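You operate a simulated robot arm through the tools that you are given. There is no shell and no other tool. Be economical: measure what you need, move in short steps, check, and stop when the job is done.

Carry out the task below with a simulated two-armed robot. There is one attempt and no reset: what you move stays moved.

TASK
Teach the sensor on the blue-tab strip of the job card's lot.
Fine: strip in the glass track, sensor slid till its blue lamp lights, locked, then taught.

It is judged by the outcome, as a careful person would: the job done as asked, and still so three seconds after it is handed in. It fails if anything else is knocked over, pushed out of place, dropped, spilled or broken.

THE ROBOT
Two 7-joint arms with two-finger parallel grippers on one trunk that stands fixed in place. Base frame: the origin is at the foot of the trunk, x ahead of it, y to its left, z up; the work surface is at about z = 800. Units: mm, rad, N and s.
The left shoulder is at [70, 163, 1170], the right one opposite. With the tool pointing down near the work surface each hand reaches from about 380 to 880 mm from the base axis, measured 20 degrees to its own side. Payload 3.43 kg a hand.
The TCP of each hand is the grasp point between the finger pads, 34 mm short of the fingertips. In the tool frame z runs along the fingers and y along their closing line. The gripper opens to 128 mm. The fingers are 24 mm wide and 12 mm thick; the gripper's body (48 by 130 mm) begins 96 mm behind the TCP.
Orientation is that of the tool frame in the base frame, as a unit quaternion [x, y, z, w]. With the fingers straight down and closing along the base's y, the tool's x points along the base's -x, its y along +y and its z along -z.

THE INTERFACE
- The arms move only by the tool servo_tool. It takes "left_steps", "right_steps" or both (then of equal length, played together; a hand with none holds still); each is text: rows parted by semicolons, each of 6 numbers parted by spaces: the shift along the tool's x, y, z in units of 50 mm (1.0 is 50 mm), then the turn, a rotation vector about the tool's x, y, z in units of 5 degrees (1.0 is 5 degrees). In form: tx ty tz rx ry rz; .... A call has 1 to 8 rows; each row shifts and turns the commanded pose from where the row before left it, along the tool's axes as they then stand. "left_fingers" and "right_fingers" are, for a hand that has rows, the opening, from 0 (shut) to 1 (fully open), set as the call begins (left out, the last holds). A call with a number of a shift or a turn outside -1 to 1 is refused whole. A row lasts 0.2 s, in which the tool goes at most 50 mm and 0.15 rad; a call with a longer step from one row to the next is refused whole, and so is a gripper value outside its range. Where a pose cannot be reached the arm comes as near as it can. A force on the tool above 40 N (or 10 N above the force at the start of the call, whichever is more), or a blocked arm, ends the call early, and 0.2 s more pass. Each finger travels about 153 mm/s and halts on what it meets, pressing with about 22 N; the grip force reading is that of the motor and also rises with nothing between the fingers. The clock runs only during rows and for 0.2 s after the last one: add rows that do not move to give the fingers time. The reply holds the time, the measured pose of the TCP, the force on the tool along the base axes, the opening and the grip force, in the units named above and with some noise, with the torque about the TCP (base axes, N m) and any sound that the robot's microphone picked up.
- Cameras (640 x 400 px; columns grow to the right, rows downward): "scene" is now at [122.4, -47.5, 1398.6]; the picture's right is [-0.57, -0.82, 0.00], its down [-0.48, 0.33, -0.81] and it looks along [0.67, -0.46, -0.58] (base axes); focal length 319 px, centre (320, 200). "left" rides on the left gripper at [76, 11, -160] in its tool frame; the picture's right is [-0.15, 0.99, 0.00], its down [-0.88, -0.13, -0.46] and it looks along [-0.45, -0.07, 0.89] (tool axes); focal length 234 px, centre (320, 200). "right" rides on the right gripper at [76, -11, -160] in its tool frame; the picture's right is [0.15, 0.99, 0.00], its down [-0.88, 0.13, -0.46] and it looks along [-0.45, 0.07, 0.89] (tool axes); focal length 234 px, centre (320, 200). There is no depth. A picture from a camera that has moved, and an enlarged one, comes with that camera's place and axes in the base frame and with its lens.
- get_image(camera): a new picture of that camera. No time passes.
- move_column(by): slides the trunk up (or, below 0, down) by that many mm; the arms and the scene camera ride with it, the base frame stays. It gives what a move gives, with no picture.
- aim_head(pan, tilt): turns the head with the scene camera to pan (to the left, within 1.501 rad either way) and tilt (down, from -0.506 to 1.204), counted from straight ahead of the robot. It gives what a move gives.
- zoom(camera, box): a new picture of the part [left, top, right, bottom] of that camera's present view, enlarged. No time passes.
- close_job(): hands the job in; it is judged then, once.

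Work in short steps. Places have to be worked out from the pictures, the camera data and where the tool is seen: move nearer, look again, correct. Check each grasp and each placing, and mend what went wrong. You have 120 turns and 94 pictures in all, those below and enlarged ones among them. Open the grippers and draw the arms clear of the work before you hand the job in, unless the task says otherwise; then end with one line.

The tools are called after "Request:" as name(argument=value, ...) on one line, values as JSON. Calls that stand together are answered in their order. servo_tool: Moves the arms, as the interface text tells. Its arguments: {"type":"object","properties":{"left_steps":{"type":"string"},"left_fingers":{"type":"number"},"right_steps":{"type":"string"},"right_fingers":{"type":"number"}},"required":[]} The other tools are called the same way: move_column (by) slides the trunk up or down; aim_head (pan, tilt) turns the head that bears the scene camera; get_image (camera) takes a picture; zoom (camera, box) takes an enlarged picture of a part of a camera's view; close_job () hands the job in.

At the start:

```text
time_s: 0.0
left_ee_pos: [652.9, -40.1, 1124.0]
left_tcp_rot: [0.0, 1.0, -0.001, 0.0]
left_ft_force: [0.2, -0.6, -0.3]
left_ft_torque: [0.0, -0.01, -0.05]
left_gripper_width: 128.1
left_grip_force: 0.2
right_ee_pos: [352.3, -546.0, 1077.5]
right_tcp_rot: [0.0, 1.0, 0.0, 0.0]
right_ft_force: [0.7, -0.4, 0.3]
right_ft_torque: [0.02, -0.01, 0.0]
right_gripper_width: 128.0
right_grip_force: 0.1
trunk travel left (down, up): [-650.0, 290.0]
head pan, tilt: [-0.604, 0.62]
```

scene: 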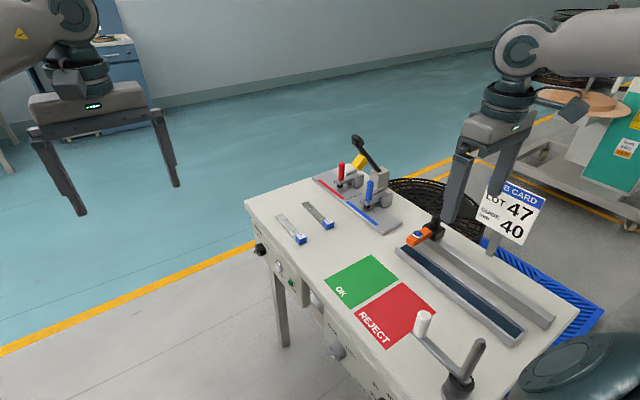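
right: 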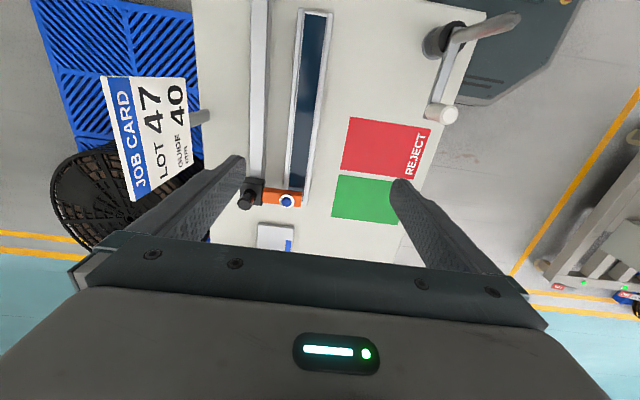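
left: 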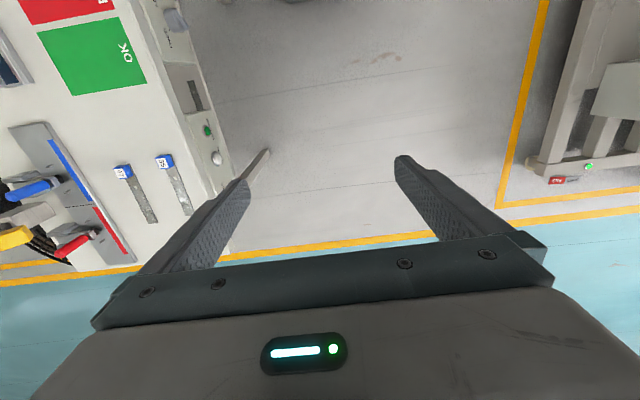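

The overview shows a table with a job card, two strips, clamps, a sensor on a rail and a glass track. I'll zoom in for the details.

Request:
zoom(camera="scene", box=[240, 120, 420, 250])

Request:
zoom(camera="scene", box=[380, 170, 560, 350])

Request:
zoom(camera="left", box=[0, 0, 240, 280])

Request:
zoom(camera="right", box=[100, 60, 340, 260])

```text
3.08 times, centred on (330, 185) of scene
camera zoom: at [122.4, -47.5, 1398.6], right [-0.57, -0.82, 0.0], down [-0.48, 0.33, -0.81], along [0.67, -0.46, -0.58], focal length 983 px, centre (289, 246)
```

zoom: 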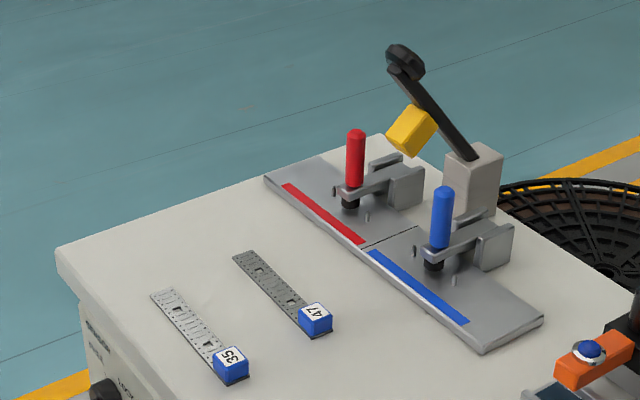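

```text
2.22 times, centred on (470, 260) of scene
camera zoom: at [122.4, -47.5, 1398.6], right [-0.57, -0.82, 0.0], down [-0.48, 0.33, -0.81], along [0.67, -0.46, -0.58], focal length 710 px, centre (-13, 67)
```

zoom: 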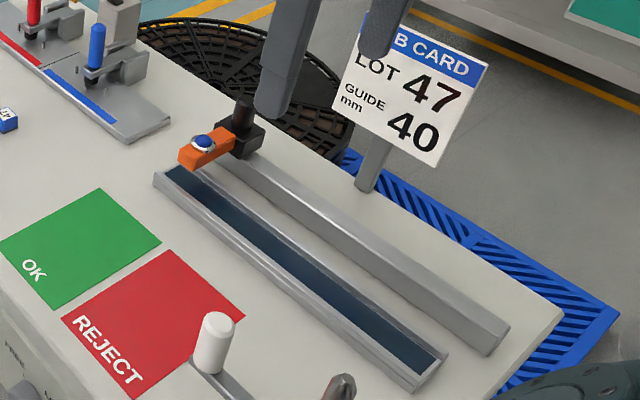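

```text
1.43 times, centred on (120, 140) of left
camera zoom: at [575.7, -28.1, 1282.5], right [0.15, 0.99, 0.0], down [0.88, -0.13, 0.46], along [0.45, -0.07, -0.89], focal length 334 px, centre (606, 286)
```

zoom: 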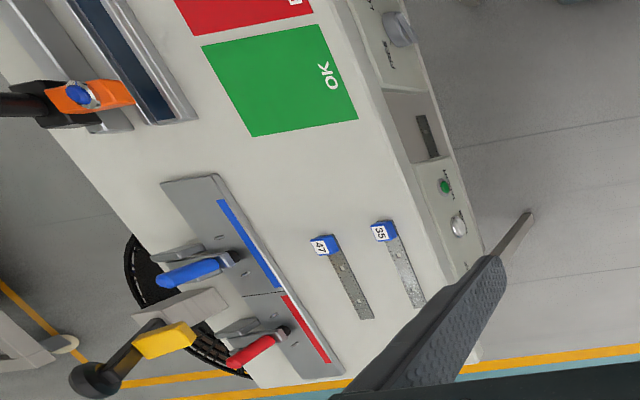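

```text
2.00 times, centred on (220, 160) of right
camera zoom: at [277.4, -556.3, 1238.2], right [-0.15, 0.99, 0.0], down [0.88, 0.13, 0.46], along [0.45, 0.07, -0.89], focal length 468 px, centre (520, 280)
```

zoom: 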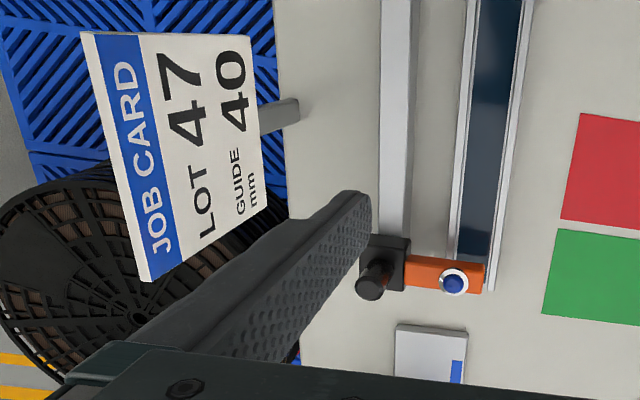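

The card says lot 47; there are two blue-tab strips (47 and 35). I need to find the controls, so I'll look at the table's panel and the sensor closely.

Request:
zoom(camera="scene", box=[240, 230, 420, 400])

Request:
zoom(camera="scene", box=[390, 210, 460, 260])

Request:
zoom(camera="right", box=[220, 160, 320, 220])

Request:
aim_head(pan=-0.7, tilt=0.95)

Request:
get_image(camera="scene")

```text
2.35 times, centred on (330, 315) of scene
camera zoom: at [122.4, -47.5, 1398.6], right [-0.57, -0.82, 0.0], down [-0.48, 0.33, -0.81], along [0.67, -0.46, -0.58], focal length 752 px, centre (296, -71)
```

zoom: 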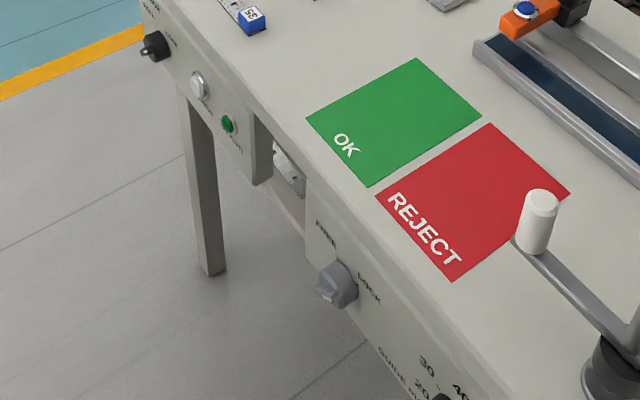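

```text
8.00 times, centred on (425, 235) of scene
camera zoom: at [122.4, -47.5, 1398.6], right [-0.57, -0.82, 0.0], down [-0.48, 0.33, -0.81], along [0.67, -0.46, -0.58], focal length 2555 px, centre (-520, -80)
```

zoom: 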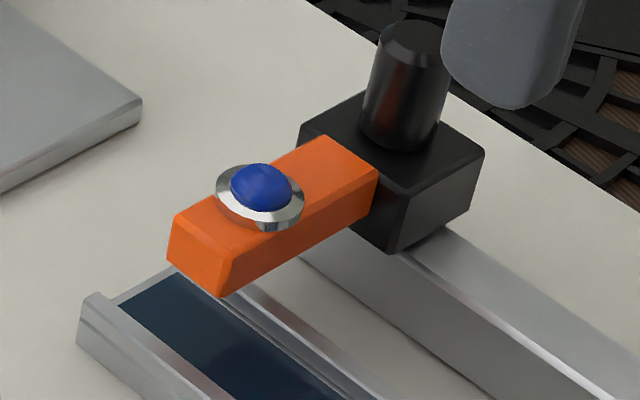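

```text
6.40 times, centred on (270, 190) of right
camera zoom: at [277.4, -556.3, 1238.2], right [-0.15, 0.99, 0.0], down [0.88, 0.13, 0.46], along [0.45, 0.07, -0.89], focal length 1499 px, centre (640, 264)
```

zoom: 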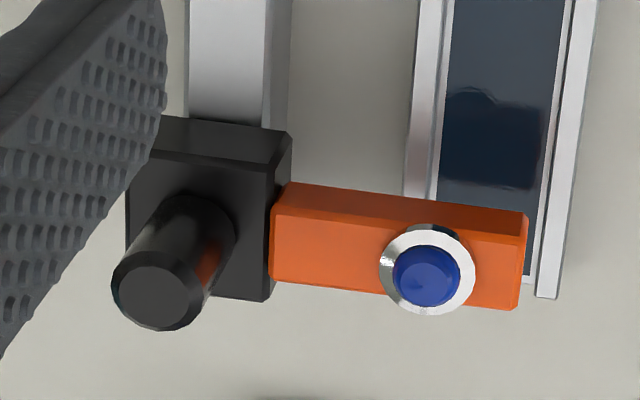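

```text
time_s: 0.8
left_ee_pos: [651.1, -40.1, 1124.7]
left_tcp_rot: [0.0, 1.0, 0.0, 0.0]
left_ft_force: [0.5, 0.3, 0.9]
left_ft_torque: [-0.04, 0.0, -0.01]
left_gripper_width: 128.2
left_grip_force: 0.0
right_ee_pos: [351.9, -545.3, 1079.5]
right_tcp_rot: [-0.002, 1.0, 0.0, 0.0]
right_ft_force: [-0.2, 0.8, 0.5]
right_ft_torque: [-0.05, 0.02, -0.02]
right_gripper_width: 128.1
right_grip_force: 0.1
trunk travel left (down, up): [-650.0, 290.0]
head pan, tilt: [-0.7, 0.949]
```

```text
83 pictures are left
camera scene: at [105.9, -44.5, 1372.0], right [-0.64, -0.77, 0.0], down [-0.62, 0.52, -0.58], along [0.45, -0.38, -0.81], focal length 319 px, centre (320, 200)
```

scene: 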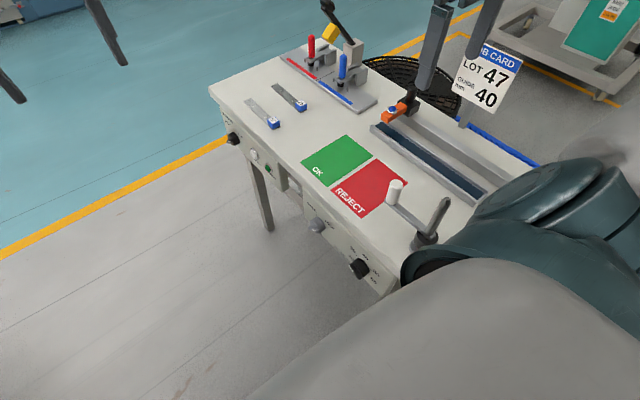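

The panel on the table's +y side carries labelled controls. I'll turn the left hand to look at that panel and read labels.

Request:
servo_tool(left_steps="0 1 0.5 1 0 0;0 1 0.5 1 0 0;0 1 0.5 1 0 0;0 0 0 1 0 0;0 0 0 1 0 0;0 0 0 1 0 0;0 0 0 1 0 0;0 0 0 1 0 0")

Request:
servo_tool(left_steps="0 0.5 0.5 1 0 0;0 0.5 0.5 1 0 0;0 0 0 1 0 0;0 0 0 1 0 0")

Request:
get_image(camera="left")

```text
refused: row 1 steps farther than a row can; nothing moved
```

```text
time_s: 1.8
left_ee_pos: [652.8, 8.6, 1072.5]
left_tcp_rot: [0.0, 0.984, -0.176, -0.001]
left_ft_force: [-0.2, -0.6, 0.2]
left_ft_torque: [-0.05, 0.03, 0.0]
left_gripper_width: 128.2
left_grip_force: 0.0
right_ee_pos: [353.5, -543.4, 1079.8]
right_tcp_rot: [-0.001, 1.0, 0.0, -0.001]
right_ft_force: [-0.2, 0.1, -1.4]
right_ft_torque: [-0.02, 0.03, -0.02]
right_gripper_width: 128.0
right_grip_force: 0.0
trunk travel left (down, up): [-650.0, 290.0]
head pan, tilt: [-0.7, 0.949]
```

```text
82 pictures are left
camera left: at [576.0, 75.2, 1216.1], right [0.14, 0.93, -0.34], down [0.88, 0.04, 0.47], along [0.45, -0.37, -0.81], focal length 234 px, centre (320, 200)
```

left: 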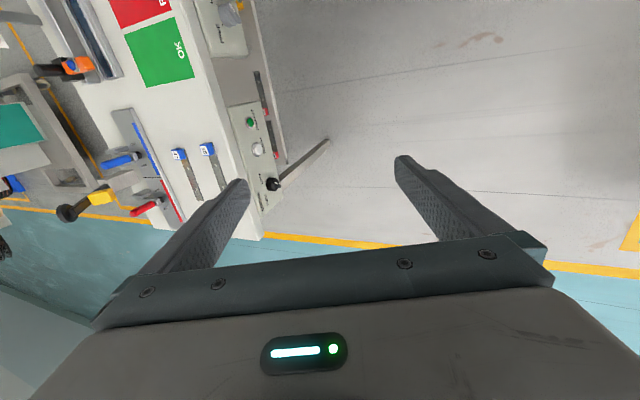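

The panel is coming into view. I'll rotate further and shift back toward -x to centre on it.

Request:
servo_tool(left_steps="0.9 0 0 1 0 0;0.9 0 0 1 0 0;0.9 0 0 1 0 0;0.9 0 0 1 0 0;0 0 0.4 1 0 0;0 0 0 1 0 0;0 0 0 1 0 0")

Request:
get_image(camera="left")

```text
time_s: 3.4
left_ee_pos: [472.3, -2.4, 1056.8]
left_tcp_rot: [0.0, 0.887, -0.462, 0.0]
left_ft_force: [0.4, -0.7, 0.7]
left_ft_torque: [0.02, 0.01, -0.01]
left_gripper_width: 128.1
left_grip_force: 0.1
right_ee_pos: [352.1, -545.1, 1077.2]
right_tcp_rot: [-0.001, 1.0, 0.0, 0.0]
right_ft_force: [-0.6, 0.5, -0.4]
right_ft_torque: [-0.04, -0.01, -0.01]
right_gripper_width: 127.7
right_grip_force: 0.1
trunk travel left (down, up): [-650.0, 290.0]
head pan, tilt: [-0.7, 0.949]
```

```text
81 pictures are left
camera left: at [395.5, 134.5, 1137.5], right [0.15, 0.57, -0.81], down [0.88, 0.3, 0.37], along [0.45, -0.77, -0.45], focal length 234 px, centre (320, 200)
```

left: 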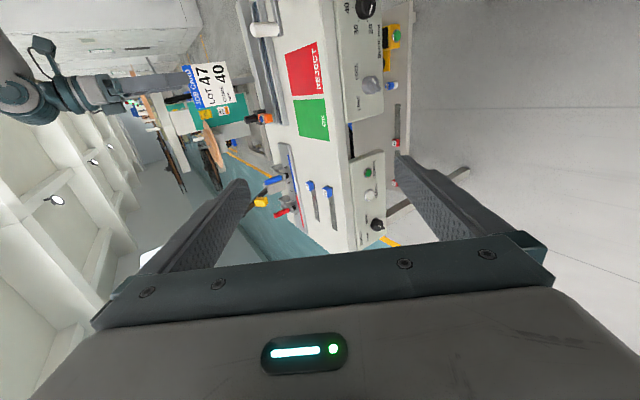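

Lower shelf items are visible too. Zooming in on the panel.

Request:
zoom(camera="left", box=[330, 140, 430, 250])

Request:
zoom(camera="left", box=[330, 0, 430, 160])

```text
3.64 times, centred on (380, 195) of left
camera zoom: at [395.5, 134.5, 1137.5], right [0.15, 0.57, -0.81], down [0.88, 0.3, 0.37], along [0.45, -0.77, -0.45], focal length 852 px, centre (102, 218)
```

zoom: 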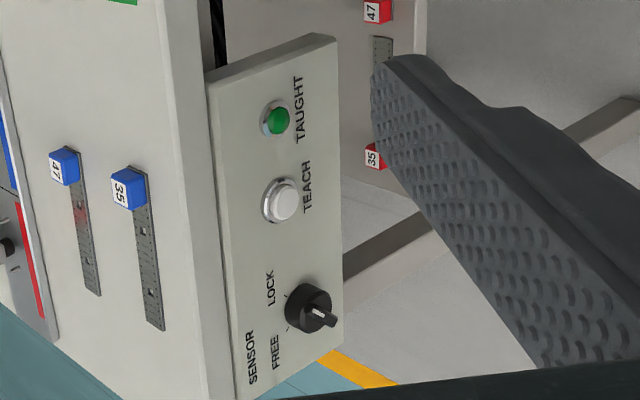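

```text
2.50 times, centred on (380, 80) of left
camera zoom: at [395.5, 134.5, 1137.5], right [0.15, 0.57, -0.81], down [0.88, 0.3, 0.37], along [0.45, -0.77, -0.45], focal length 585 px, centre (170, 500)
```

zoom: 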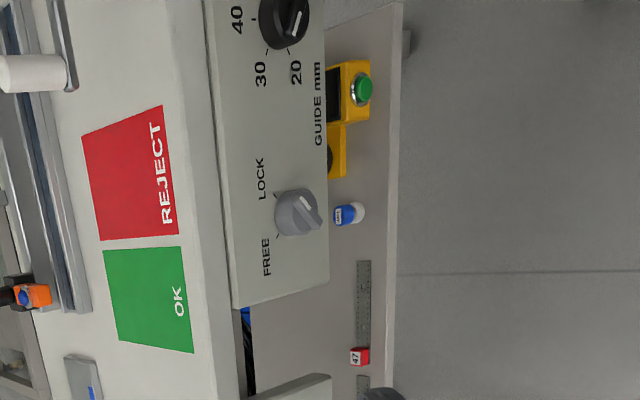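

The controls I need: SENSOR FREE/LOCK knob, TEACH button, and TAUGHT lamp, all at the far end of the panel. Red-tab strips are on the lower shelf (not mine). I'll check the sensor knob's present setting.

Request:
zoom(camera="left", box=[360, 205, 400, 235])

Request:
zoom(camera="left", box=[300, 170, 345, 230])

```text
13.33 times, centred on (380, 220) of left
camera zoom: at [395.5, 134.5, 1137.5], right [0.15, 0.57, -0.81], down [0.88, 0.3, 0.37], along [0.45, -0.77, -0.45], focal length 3122 px, centre (-480, -67)
```

zoom: 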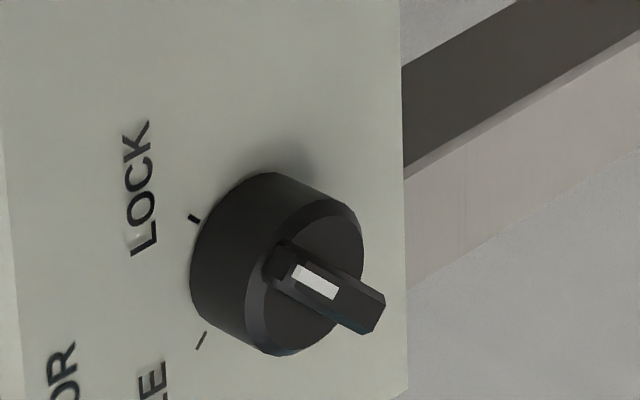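

```text
6.67 times, centred on (322, 200) of left
camera zoom: at [395.5, 134.5, 1137.5], right [0.15, 0.57, -0.81], down [0.88, 0.3, 0.37], along [0.45, -0.77, -0.45], focal length 1561 px, centre (303, 200)
```

zoom: 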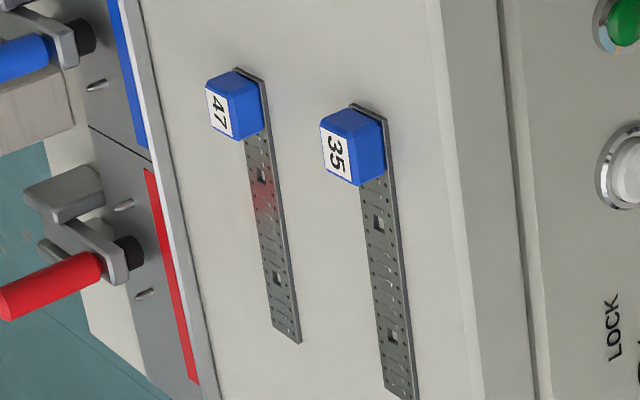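

I can't tell LOCK or FREE from this oblique view. I'll bring the left hand level in front of the panel for a frontal look.

Request:
servo_tool(left_steps="0 0 0 1 0 0;0 0 0 1 0 0;0 0 0 1 0 0;0 0 0 1 0 0;0 0 0 1 0 0;0 0 0 1 0 0;0 0 0 1 0 0")

Request:
servo_tool(left_steps="-0.45 0.84 0.1 0 0 0;-0.45 0.84 0.1 0 0 0;-0.45 0.84 0.1 0 0 0;-0.45 0.84 0.1 0 0 0;-0.45 0.84 0.1 0 0 0;-0.45 0.84 0.1 0 0 0;-0.45 0.84 0.1 0 0 0;-0.45 0.84 0.1 0 0 0")

Request:
get_image(camera="left")

```text
time_s: 5.0
left_ee_pos: [472.8, -5.6, 1059.0]
left_tcp_rot: [0.0, -0.706, 0.708, -0.001]
left_ft_force: [-0.1, 0.0, 0.5]
left_ft_torque: [-0.01, -0.01, 0.0]
left_gripper_width: 128.1
left_grip_force: 0.1
right_ee_pos: [352.5, -546.2, 1077.5]
right_tcp_rot: [0.0, 1.0, 0.0, 0.0]
right_ft_force: [-1.0, 0.8, 1.2]
right_ft_torque: [0.01, 0.01, 0.01]
right_gripper_width: 128.0
right_grip_force: 0.1
trunk travel left (down, up): [-650.0, 290.0]
head pan, tilt: [-0.7, 0.949]
```

```text
time_s: 6.8
left_ee_pos: [606.4, -33.2, 805.9]
left_tcp_rot: [0.001, -0.706, 0.708, 0.0]
left_ft_force: [-0.4, 0.4, -0.2]
left_ft_torque: [0.0, -0.01, -0.02]
left_gripper_width: 127.8
left_grip_force: 0.1
left hand out of reach, approached as far as the arm can: row 7, 8
right_ee_pos: [352.2, -545.0, 1079.0]
right_tcp_rot: [-0.001, 1.0, 0.0, 0.0]
right_ft_force: [0.3, -0.6, 0.5]
right_ft_torque: [0.04, -0.01, 0.01]
right_gripper_width: 128.0
right_grip_force: 0.0
trunk travel left (down, up): [-650.0, 290.0]
head pan, tilt: [-0.7, 0.949]
```

```text
76 pictures are left
camera left: at [529.5, 126.3, 792.5], right [0.14, 0.0, -0.99], down [0.88, 0.46, 0.13], along [0.45, -0.89, 0.07], focal length 234 px, centre (320, 200)
```

left: 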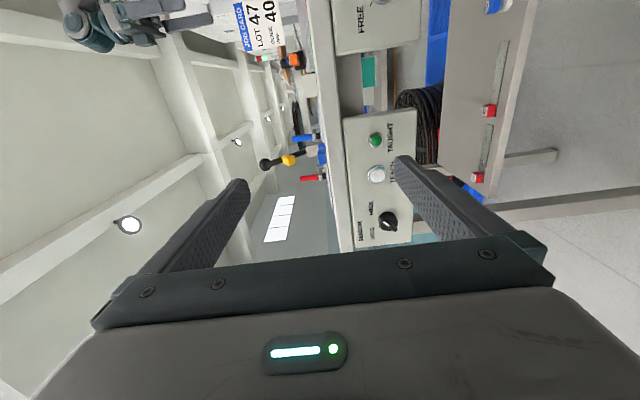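

Now a near-frontal view of the knob: zooming.

Request:
zoom(camera="left", box=[340, 105, 430, 250])

Request:
zoom(camera="left", box=[355, 195, 415, 250])

```text
2.76 times, centred on (385, 178) of left
camera zoom: at [529.5, 126.3, 792.5], right [0.14, 0.0, -0.99], down [0.88, 0.46, 0.13], along [0.45, -0.89, 0.07], focal length 646 px, centre (141, 262)
```

zoom: 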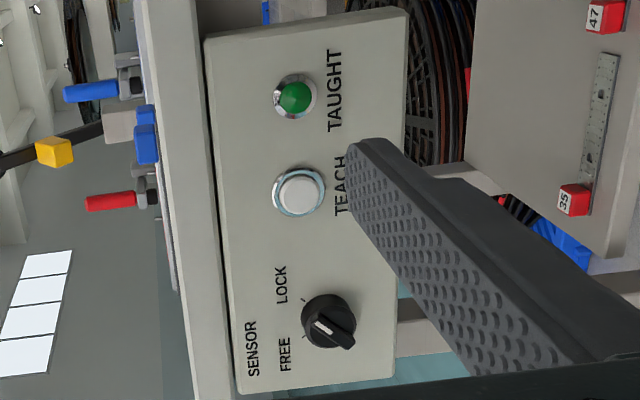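

```text
7.27 times, centred on (385, 222) of left
camera zoom: at [529.5, 126.3, 792.5], right [0.14, 0.0, -0.99], down [0.88, 0.46, 0.13], along [0.45, -0.89, 0.07], focal length 1703 px, centre (-153, 36)
```

zoom: 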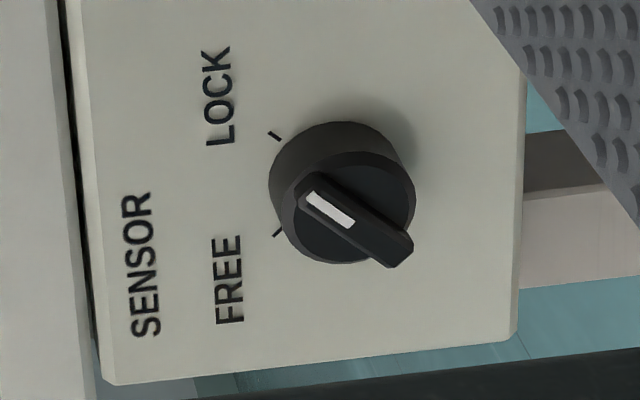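

The SENSOR knob points at LOCK, so it must be freed first, then the sensor slid, relocked and TEACH pressed. Now I'll move the right hand high above the strips to measure them.

Request:
servo_tool(right_steps="-0.85 0.2 0 0 0 0;-0.85 0.2 0 0 0 0;-0.85 0.2 0 0 0 0;-0.85 0.2 0 0 0 0;-0.85 0.2 0 0 0 0;-0.85 0.2 0 0 0 0")

Request:
get_image(camera="right")

Request:
get_image(camera="scene")

```text
time_s: 8.2
left_ee_pos: [607.6, -32.6, 805.2]
left_tcp_rot: [-0.001, 0.707, -0.707, 0.0]
left_ft_force: [0.5, 0.6, -0.7]
left_ft_torque: [-0.01, 0.0, -0.04]
left_gripper_width: 128.1
left_grip_force: 0.1
right_ee_pos: [610.4, -484.9, 1076.9]
right_tcp_rot: [-0.001, 1.0, 0.0, -0.001]
right_ft_force: [0.7, -0.2, -0.6]
right_ft_torque: [0.03, 0.02, 0.02]
right_gripper_width: 128.0
right_grip_force: 0.0
trunk travel left (down, up): [-650.0, 290.0]
head pan, tilt: [-0.7, 0.949]
```

```text
73 pictures are left
camera right: at [535.2, -495.5, 1237.8], right [-0.15, 0.99, 0.0], down [0.88, 0.13, 0.45], along [0.45, 0.07, -0.89], focal length 234 px, centre (320, 200)
```

right: 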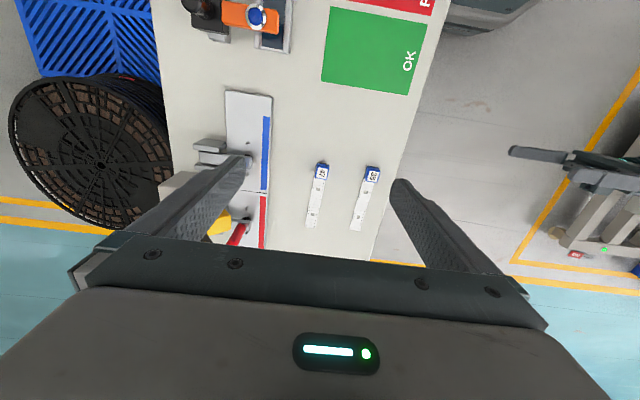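

```text
72 pictures are left
camera scene: at [108.2, -43.5, 1371.7], right [-0.64, -0.77, 0.0], down [-0.62, 0.52, -0.58], along [0.44, -0.38, -0.81], focal length 319 px, centre (320, 200)
```

scene: 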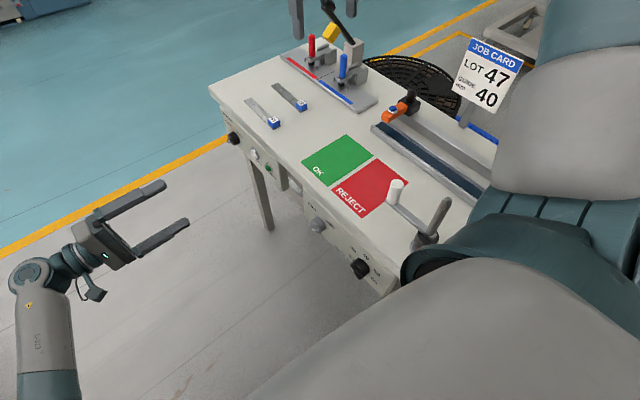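

Strip 47's tab is near (683,-470), strip running along +x to ≈824. I'll move above it and lower to z≈930 with a narrower opening, then look again.

Request:
servo_tool(right_steps="-0.73 0.15 0.3 0 0 0;-0.73 0.15 0.3 0 0 0;0 0 0.8 0 0 0;0 0 0.8 0 0 0;0 0 0.8 0 0 0", right_fingers=0.45)

Request:
get_image(camera="right")

Request:
zoom(camera="scene", box=[230, 60, 340, 150])

```text
time_s: 9.4
left_ee_pos: [606.9, -33.4, 805.5]
left_tcp_rot: [-0.001, 0.708, -0.706, 0.0]
left_ft_force: [-0.7, 0.2, -0.9]
left_ft_torque: [0.03, 0.0, 0.02]
left_gripper_width: 128.3
left_grip_force: 0.0
right_ee_pos: [680.0, -471.7, 927.5]
right_tcp_rot: [-0.001, 1.0, 0.0, 0.0]
right_ft_force: [-0.3, 0.4, -0.6]
right_ft_torque: [0.04, 0.0, -0.01]
right_gripper_width: 57.6
right_grip_force: 0.1
trunk travel left (down, up): [-650.0, 290.0]
head pan, tilt: [-0.7, 0.949]
```

```text
71 pictures are left
camera right: at [604.8, -482.5, 1086.4], right [-0.15, 0.99, 0.0], down [0.88, 0.13, 0.46], along [0.45, 0.07, -0.89], focal length 234 px, centre (320, 200)
```

right: 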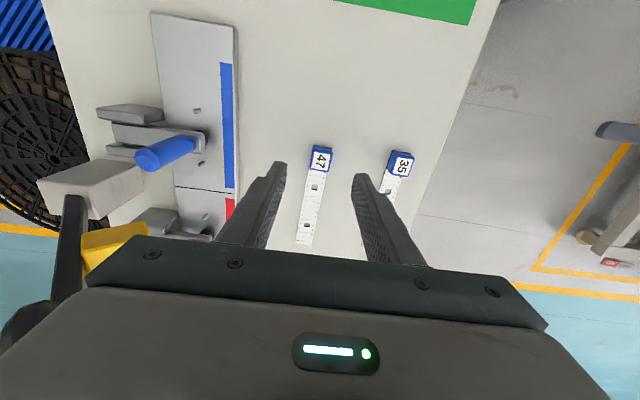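

```text
4.44 times, centred on (285, 105) of scene
camera zoom: at [106.4, -45.5, 1371.9], right [-0.64, -0.77, 0.0], down [-0.62, 0.52, -0.58], along [0.44, -0.37, -0.81], focal length 1420 px, centre (476, 622)
```

zoom: 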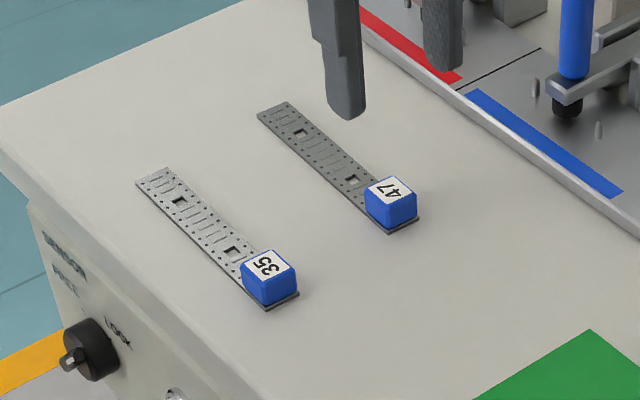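

Tab refined to (684,-468.5), strip yawed about -3°. I descend so the fingertips are around z 812 straddling the tab, with matching yaw.

Request:
servo_tool(right_steps="-0.09 0.06 0.4 0 0 0.6;0 0 0.6 0 0 0;0 0 0.4 0 0 0;0 0 0.23 0 0 0")

Request:
zoom(camera="scene", box=[240, 60, 340, 140])

Request:
zoom(camera="right", box=[220, 80, 420, 260])

```text
time_s: 10.4
left_ee_pos: [606.2, -33.2, 805.6]
left_tcp_rot: [0.001, -0.707, 0.707, -0.001]
left_ft_force: [0.2, -0.1, 0.4]
left_ft_torque: [0.0, 0.02, -0.01]
left_gripper_width: 128.1
left_grip_force: 0.0
right_ee_pos: [685.9, -468.8, 845.9]
right_tcp_rot: [0.026, 1.0, -0.001, 0.0]
right_ft_force: [0.5, -0.2, -0.6]
right_ft_torque: [0.02, 0.02, -0.04]
right_gripper_width: 57.5
right_grip_force: 0.0
trunk travel left (down, up): [-650.0, 290.0]
head pan, tilt: [-0.7, 0.949]
```

```text
5.00 times, centred on (290, 100) of scene
camera zoom: at [106.3, -44.3, 1371.9], right [-0.64, -0.77, 0.0], down [-0.62, 0.52, -0.58], along [0.44, -0.37, -0.81], focal length 1597 px, centre (470, 700)
```

zoom: 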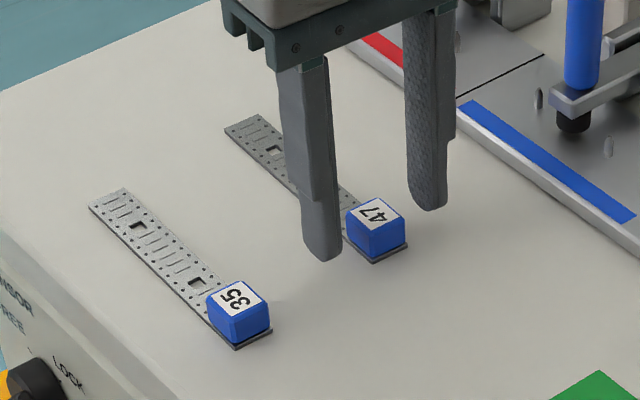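

```text
2.22 times, centred on (320, 170) of right
camera zoom: at [609.9, -474.8, 1006.8], right [-0.09, 1.0, 0.0], down [0.89, 0.08, 0.46], along [0.45, 0.04, -0.89], focal length 520 px, centre (320, 267)
```

zoom: 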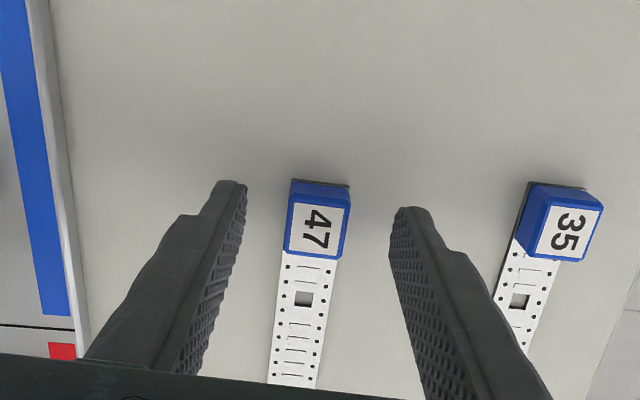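

Aligned with the tab between the fingers. Closing.

Request:
servo_tool(right_steps="0 0 0 0 0 0;0 0 0 0 0 0;0 0 0 0 0 0", right_fingers=0.0)

Request:
zoom(camera="scene", box=[240, 60, 340, 140])

```text
time_s: 11.2
left_ee_pos: [606.9, -33.6, 804.9]
left_tcp_rot: [0.001, -0.707, 0.707, 0.0]
left_ft_force: [0.0, -0.2, 0.1]
left_ft_torque: [0.02, 0.01, 0.02]
left_gripper_width: 127.9
left_grip_force: 0.0
right_ee_pos: [685.1, -467.6, 847.1]
right_tcp_rot: [0.026, 1.0, 0.0, 0.0]
right_ft_force: [-0.1, 0.3, 0.6]
right_ft_torque: [-0.05, -0.05, -0.03]
right_gripper_width: 22.8
right_grip_force: 21.6
trunk travel left (down, up): [-650.0, 290.0]
head pan, tilt: [-0.7, 0.949]
```

```text
5.00 times, centred on (290, 100) of scene
camera zoom: at [105.9, -44.4, 1371.9], right [-0.64, -0.77, 0.0], down [-0.62, 0.52, -0.58], along [0.45, -0.37, -0.81], focal length 1597 px, centre (470, 700)
```

zoom: 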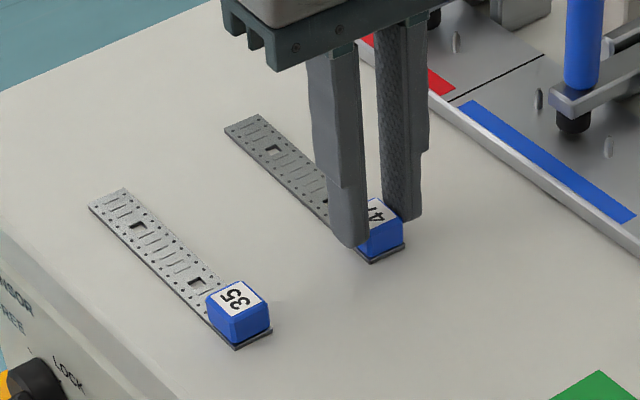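

Gripped (22.8 mm). Lifting and un-yawing, then checking the strip hangs level.

Request:
servo_tool(right_steps="0 0 -0.3 0 0 0;0 0 -0.6 0 0 0;0 0 -0.8 0 0 0;0 0 -0.8 0 0 -0.6")

Request:
get_image(camera="scene")

Request:
get_image(camera="right")

```text
time_s: 12.2
left_ee_pos: [605.8, -32.7, 805.7]
left_tcp_rot: [-0.001, 0.707, -0.707, 0.0]
left_ft_force: [0.3, 0.7, 0.4]
left_ft_torque: [0.02, -0.03, -0.03]
left_gripper_width: 128.1
left_grip_force: 0.1
right_ee_pos: [684.0, -464.3, 972.4]
right_tcp_rot: [-0.001, 1.0, 0.001, 0.0]
right_ft_force: [0.2, -0.3, -1.1]
right_ft_torque: [0.02, -0.01, 0.0]
right_gripper_width: 22.7
right_grip_force: 21.7
trunk travel left (down, up): [-650.0, 290.0]
head pan, tilt: [-0.7, 0.949]
```

```text
66 pictures are left
camera scene: at [105.0, -44.0, 1372.0], right [-0.64, -0.77, 0.0], down [-0.62, 0.52, -0.58], along [0.45, -0.38, -0.81], focal length 319 px, centre (320, 200)
```

scene: 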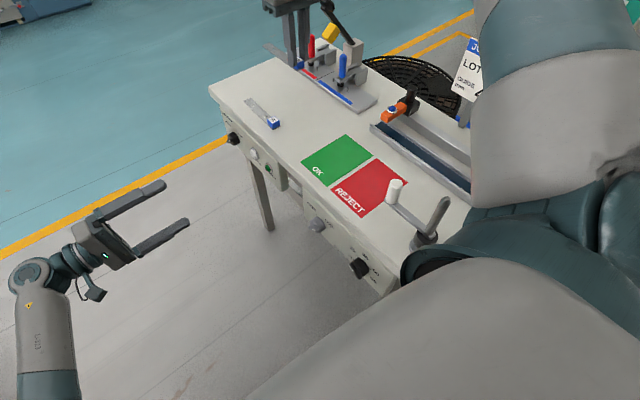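

```text
65 pictures are left
camera right: at [609.0, -476.8, 1132.9], right [-0.15, 0.99, 0.0], down [0.88, 0.13, 0.46], along [0.45, 0.07, -0.89], focal length 234 px, centre (320, 200)
```

right: 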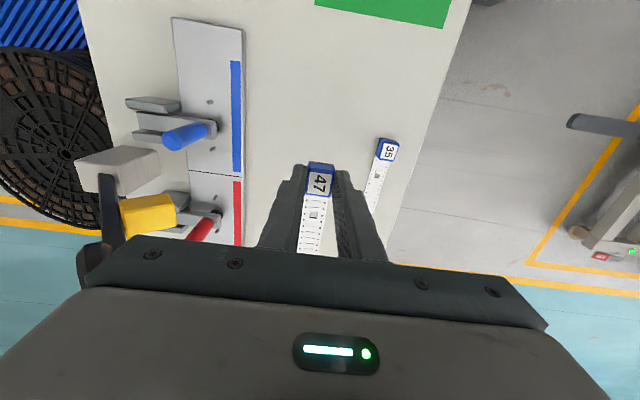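

Strip held. Carrying at z≈970 to above the glass track around (300,-560).

Request:
servo_tool(right_steps="0.95 -0.24 0 0 0 0;0.95 -0.24 0 0 0 0;0.95 -0.24 0 0 0 0;0.95 -0.24 0 0 0 0;0.95 -0.24 0 0 0 0;0.95 -0.24 0 0 0 0;0.95 -0.24 0 0 0 0;0.95 -0.24 0 0 0 0")

Request:
get_image(camera="right")

Request:
get_image(camera="scene")

```text
time_s: 14.0
left_ee_pos: [603.2, -32.6, 807.5]
left_tcp_rot: [0.0, -0.706, 0.708, -0.002]
left_ft_force: [0.1, -0.5, -0.3]
left_ft_torque: [0.01, -0.02, 0.05]
left_gripper_width: 127.8
left_grip_force: 0.1
right_ee_pos: [302.2, -562.4, 972.9]
right_tcp_rot: [0.0, 1.0, 0.001, 0.002]
right_ft_force: [-0.7, -0.1, -0.6]
right_ft_torque: [0.02, -0.03, 0.0]
right_gripper_width: 22.8
right_grip_force: 21.9
trunk travel left (down, up): [-650.0, 290.0]
head pan, tilt: [-0.7, 0.949]
```

```text
64 pictures are left
camera right: at [226.3, -573.3, 1133.4], right [-0.15, 0.99, 0.0], down [0.88, 0.13, 0.46], along [0.45, 0.07, -0.89], focal length 234 px, centre (320, 200)
```

right: 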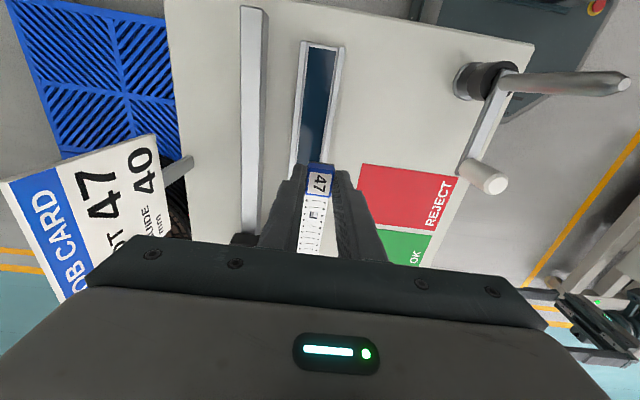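

```text
63 pictures are left
camera scene: at [102.0, -44.2, 1372.1], right [-0.64, -0.77, 0.0], down [-0.62, 0.52, -0.58], along [0.45, -0.37, -0.81], focal length 319 px, centre (320, 200)
```

scene: 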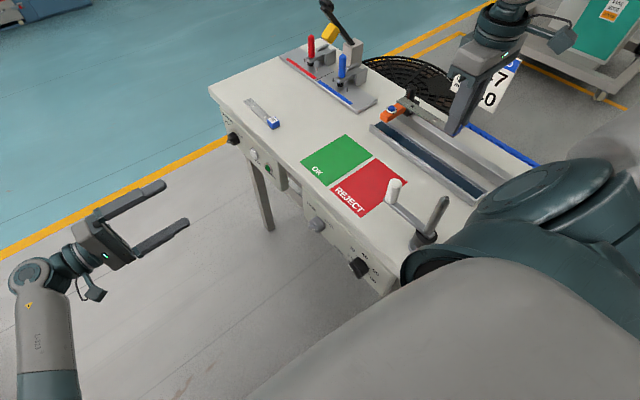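

Zooming into the track and the held strip to get centerlines and wall geometry.

Request:
zoom(camera="right", box=[250, 30, 390, 260])

Request:
zoom(camera="scene", box=[360, 80, 500, 210])

```text
1.74 times, centred on (320, 145) of right
camera zoom: at [226.3, -573.3, 1133.4], right [-0.15, 0.99, 0.0], down [0.88, 0.13, 0.46], along [0.45, 0.07, -0.89], focal length 407 px, centre (320, 296)
```

zoom: 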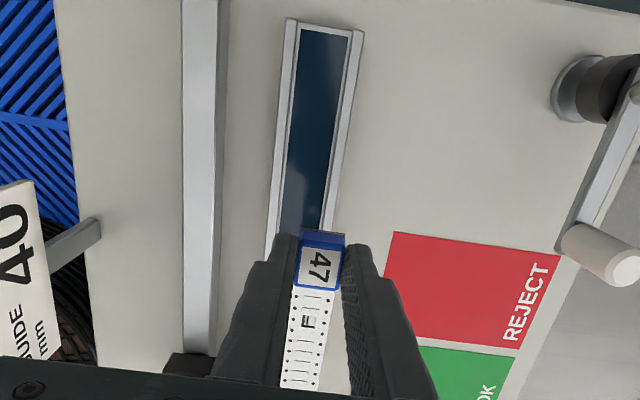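

```text
3.08 times, centred on (430, 145) of scene
camera zoom: at [102.0, -44.2, 1372.1], right [-0.64, -0.77, 0.0], down [-0.62, 0.52, -0.58], along [0.45, -0.37, -0.81], focal length 983 px, centre (-18, 369)
```

zoom: 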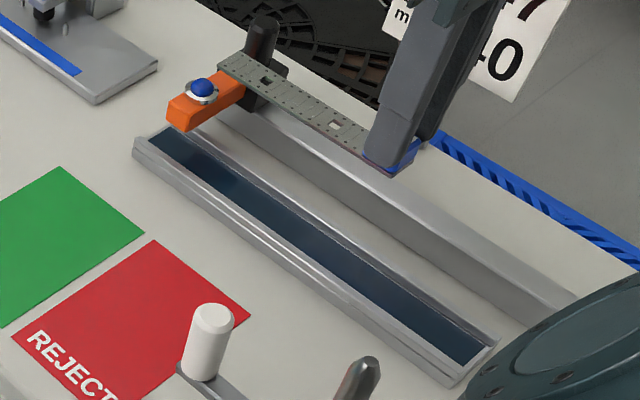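

Track centreline is at y≈-572 (glass ≈30 mm wide); the held tab is at y≈-561 and parallel. Shifting and lowering to just above the track.

Request:
servo_tool(right_steps="0 -0.21 0.5 0 0 0;0 0 0.6 0 0 0;0 0 0.5 0 0 0")

Request:
zoom(camera="right", box=[250, 30, 390, 260])

Request:
zoom(camera="scene", box=[370, 90, 490, 200])

```text
time_s: 14.8
left_ee_pos: [606.8, -33.9, 805.6]
left_tcp_rot: [-0.002, 0.708, -0.707, 0.0]
left_ft_force: [-1.0, -0.4, -0.9]
left_ft_torque: [0.0, 0.03, 0.01]
left_gripper_width: 128.0
left_grip_force: 0.0
right_ee_pos: [304.4, -572.6, 892.2]
right_tcp_rot: [-0.001, 1.0, 0.0, 0.0]
right_ft_force: [-0.6, -0.2, -0.2]
right_ft_torque: [-0.01, 0.03, -0.02]
right_gripper_width: 22.9
right_grip_force: 22.1
trunk travel left (down, up): [-650.0, 290.0]
head pan, tilt: [-0.7, 0.949]
```

```text
1.74 times, centred on (320, 145) of right
camera zoom: at [230.4, -584.9, 1052.5], right [-0.15, 0.99, 0.0], down [0.88, 0.13, 0.46], along [0.45, 0.07, -0.89], focal length 407 px, centre (320, 296)
```

zoom: 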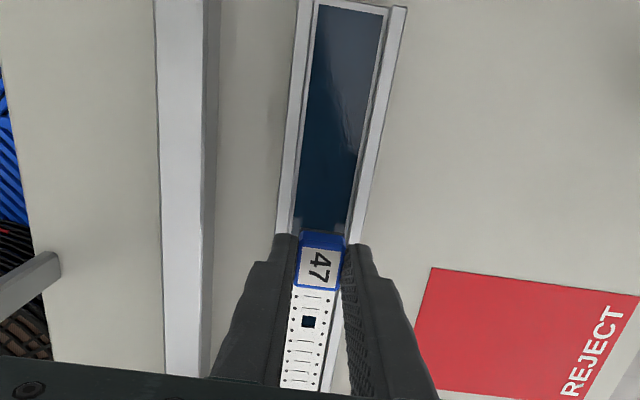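

```text
3.64 times, centred on (430, 145) of scene
camera zoom: at [106.3, -44.9, 1371.9], right [-0.64, -0.77, 0.0], down [-0.62, 0.52, -0.58], along [0.44, -0.37, -0.81], focal length 1161 px, centre (-80, 400)
```

zoom: 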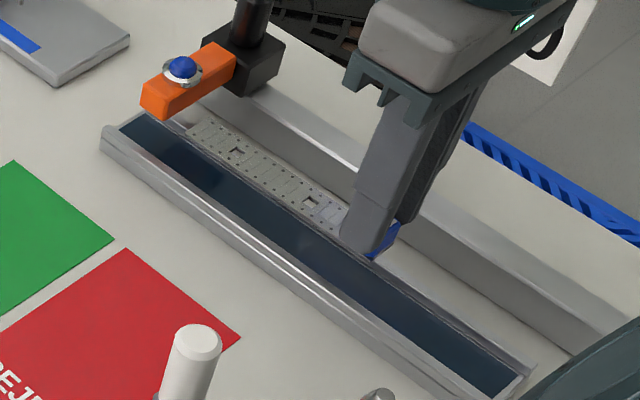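

Strip is parallel to the track and ~1.8 mm off centre toward -y. I'll correct and lower 28 mm.

Request:
servo_tool(right_steps="0 0.036 0.2 0 0 0;0 0 0.36 0 0 0;0 0 0 0 0 0")

Request:
zoom(camera="right", box=[270, 100, 370, 260])

Request:
zoom(camera="scene", box=[380, 100, 460, 170])

```text
time_s: 15.6
left_ee_pos: [605.7, -33.6, 805.6]
left_tcp_rot: [-0.002, 0.708, -0.707, 0.0]
left_ft_force: [0.1, 0.4, 0.1]
left_ft_torque: [0.01, 0.01, 0.0]
left_gripper_width: 127.6
left_grip_force: 0.0
right_ee_pos: [305.2, -571.5, 863.9]
right_tcp_rot: [-0.001, 1.0, 0.0, 0.001]
right_ft_force: [-0.2, 0.6, -0.2]
right_ft_torque: [0.0, -0.02, 0.01]
right_gripper_width: 23.0
right_grip_force: 21.6
trunk travel left (down, up): [-650.0, 290.0]
head pan, tilt: [-0.7, 0.949]
```

```text
2.50 times, centred on (320, 180) of right
camera zoom: at [230.4, -582.3, 1023.7], right [-0.15, 0.99, 0.0], down [0.88, 0.13, 0.46], along [0.45, 0.07, -0.89], focal length 585 px, centre (320, 250)
```

zoom: 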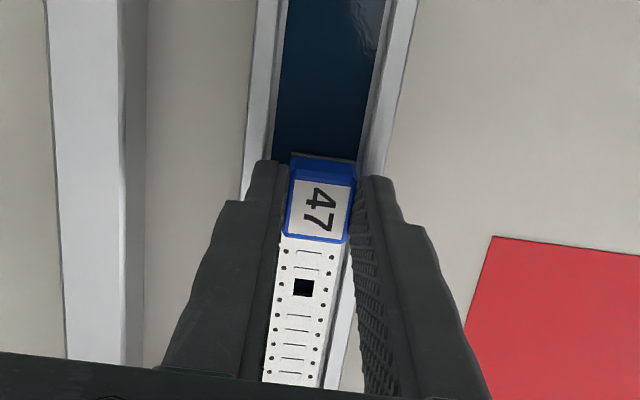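

```text
5.71 times, centred on (420, 135) of scene
camera zoom: at [105.6, -44.1, 1372.0], right [-0.64, -0.77, 0.0], down [-0.62, 0.52, -0.58], along [0.45, -0.38, -0.81], focal length 1825 px, centre (-251, 571)
```

zoom: 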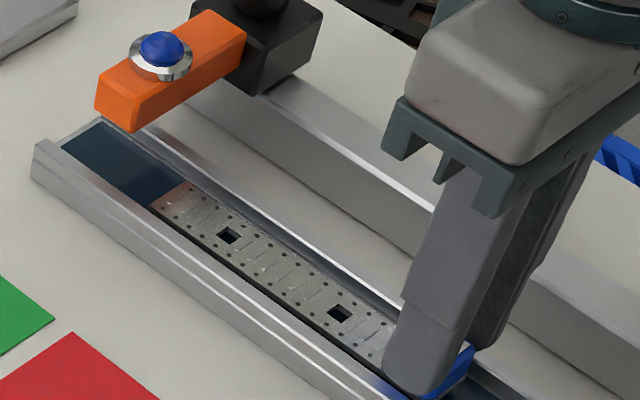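

Well centred over the glass. Lowering the last ~10 mm gently.

Request:
servo_tool(right_steps="0 0 0.08 0 0 0;0 0 0.08 0 0 0;0 0 0.04 0 0 0;0 0 0 0 0 0")

Request:
zoom(camera="scene", box=[380, 100, 460, 170])

```text
time_s: 16.6
left_ee_pos: [606.2, -32.0, 806.1]
left_tcp_rot: [0.0, 0.707, -0.707, 0.001]
left_ft_force: [0.4, -0.2, 0.0]
left_ft_torque: [-0.04, 0.01, -0.01]
left_gripper_width: 127.8
left_grip_force: 0.0
right_ee_pos: [305.7, -572.6, 855.1]
right_tcp_rot: [-0.001, 1.0, -0.001, 0.001]
right_ft_force: [3.0, -4.7, 18.2]
right_ft_torque: [-0.13, -0.17, -0.05]
right_gripper_width: 23.0
right_grip_force: 22.0
trunk travel left (down, up): [-650.0, 290.0]
head pan, tilt: [-0.7, 0.949]
```

```text
5.71 times, centred on (420, 135) of scene
camera zoom: at [105.3, -43.1, 1372.1], right [-0.64, -0.77, 0.0], down [-0.62, 0.52, -0.58], along [0.45, -0.38, -0.81], focal length 1825 px, centre (-251, 571)
```

zoom: 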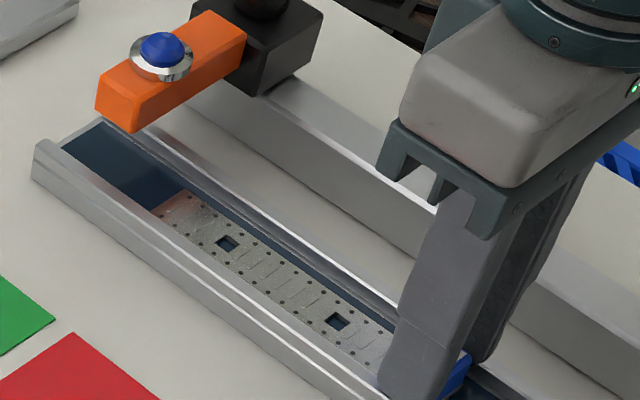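

Contact (18 N up). I need to know whether it's the strip on the glass or fingertips on the walls; checking from the right camera and the left.

Request:
zoom(camera="right", box=[270, 100, 370, 260])

Request:
zoom(camera="left", box=[220, 0, 340, 80])

Request:
zoom(camera="scene", box=[420, 130, 470, 170])

```text
2.50 times, centred on (320, 180) of right
camera zoom: at [229.7, -582.3, 1015.0], right [-0.15, 0.99, 0.0], down [0.88, 0.13, 0.46], along [0.45, 0.07, -0.89], focal length 585 px, centre (320, 250)
```

zoom: 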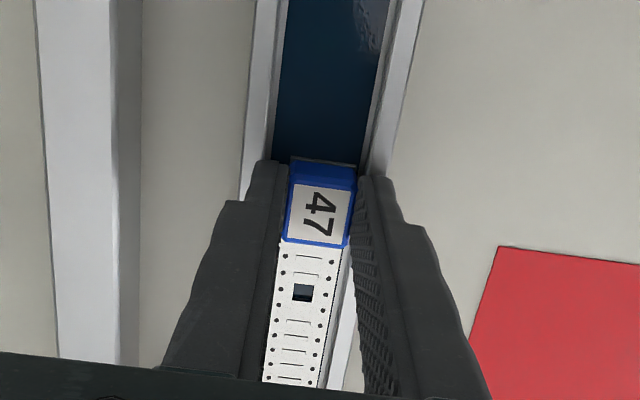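

```text
5.00 times, centred on (280, 40) of left
camera zoom: at [529.1, 126.9, 793.1], right [0.15, 0.0, -0.99], down [0.88, 0.46, 0.13], along [0.45, -0.89, 0.07], focal length 1171 px, centre (520, 1000)
```

zoom: 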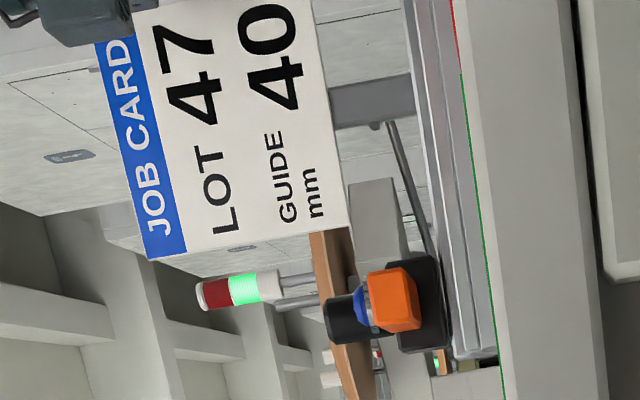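

```text
10.00 times, centred on (445, 150) of scene
camera zoom: at [105.3, -43.1, 1372.1], right [-0.64, -0.77, 0.0], down [-0.62, 0.52, -0.58], along [0.45, -0.38, -0.81], focal length 3194 px, centre (-930, 700)
```

zoom: 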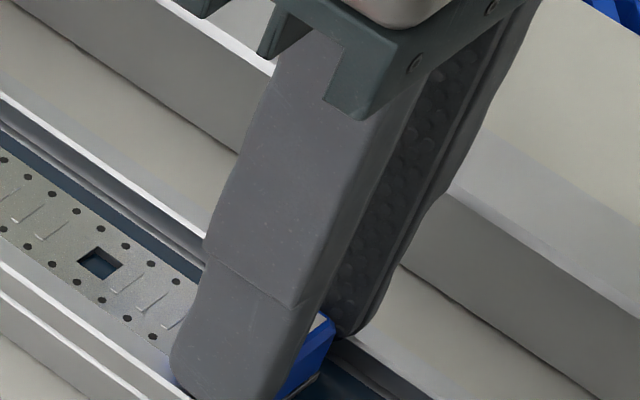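

The strip is between the walls and essentially on the glass. I'll release with a small opening and rise.

Request:
servo_tool(right_steps="0 0 -0.03 0 0 0;0 0 0 0 0 0;0 0 -0.4 0 0 0;0 0 -0.8 0 0 0;0 0 -0.8 0 0 0", right_fingers=0.34)

Request:
zoom(camera="scene", box=[370, 90, 490, 200])

Request:
zoom(camera="right", box=[230, 60, 410, 250])

```text
time_s: 17.8
left_ee_pos: [605.4, -33.4, 807.0]
left_tcp_rot: [0.0, 0.707, -0.707, 0.0]
left_ft_force: [-0.7, 0.2, -0.7]
left_ft_torque: [0.0, 0.0, -0.01]
left_gripper_width: 128.0
left_grip_force: 0.0
right_ee_pos: [305.0, -572.7, 956.5]
right_tcp_rot: [-0.001, 1.0, 0.0, -0.001]
right_ft_force: [-0.5, 0.3, -0.3]
right_ft_torque: [0.01, 0.0, 0.02]
right_gripper_width: 43.5
right_grip_force: 0.0
trunk travel left (down, up): [-650.0, 290.0]
head pan, tilt: [-0.7, 0.949]
```

```text
3.64 times, centred on (430, 145) of scene
camera zoom: at [105.0, -43.6, 1371.9], right [-0.64, -0.77, 0.0], down [-0.62, 0.52, -0.58], along [0.45, -0.38, -0.81], focal length 1161 px, centre (-80, 400)
```

zoom: 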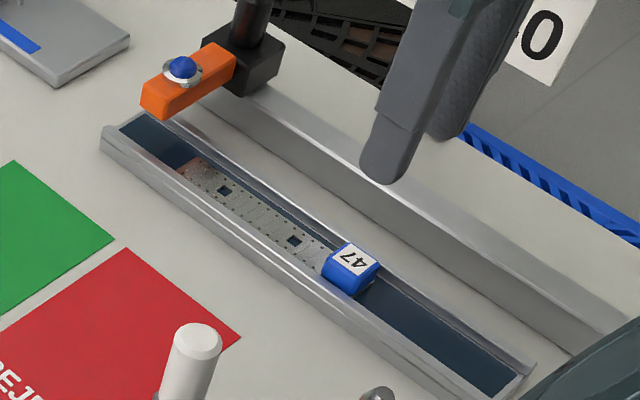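

```text
2.11 times, centred on (320, 155) of right
camera zoom: at [230.1, -582.5, 1115.9], right [-0.15, 0.99, 0.0], down [0.88, 0.13, 0.46], along [0.45, 0.07, -0.89], focal length 493 px, centre (320, 295)
```

zoom: 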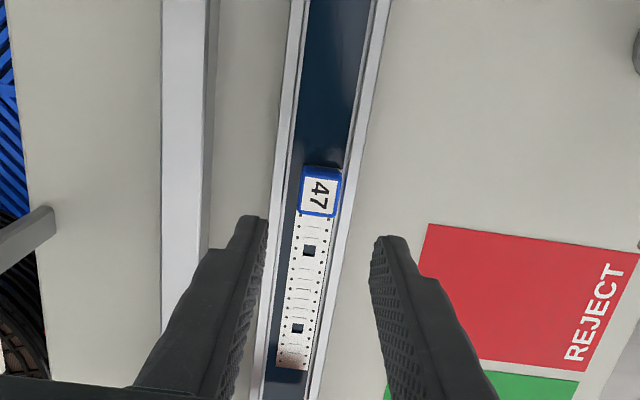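

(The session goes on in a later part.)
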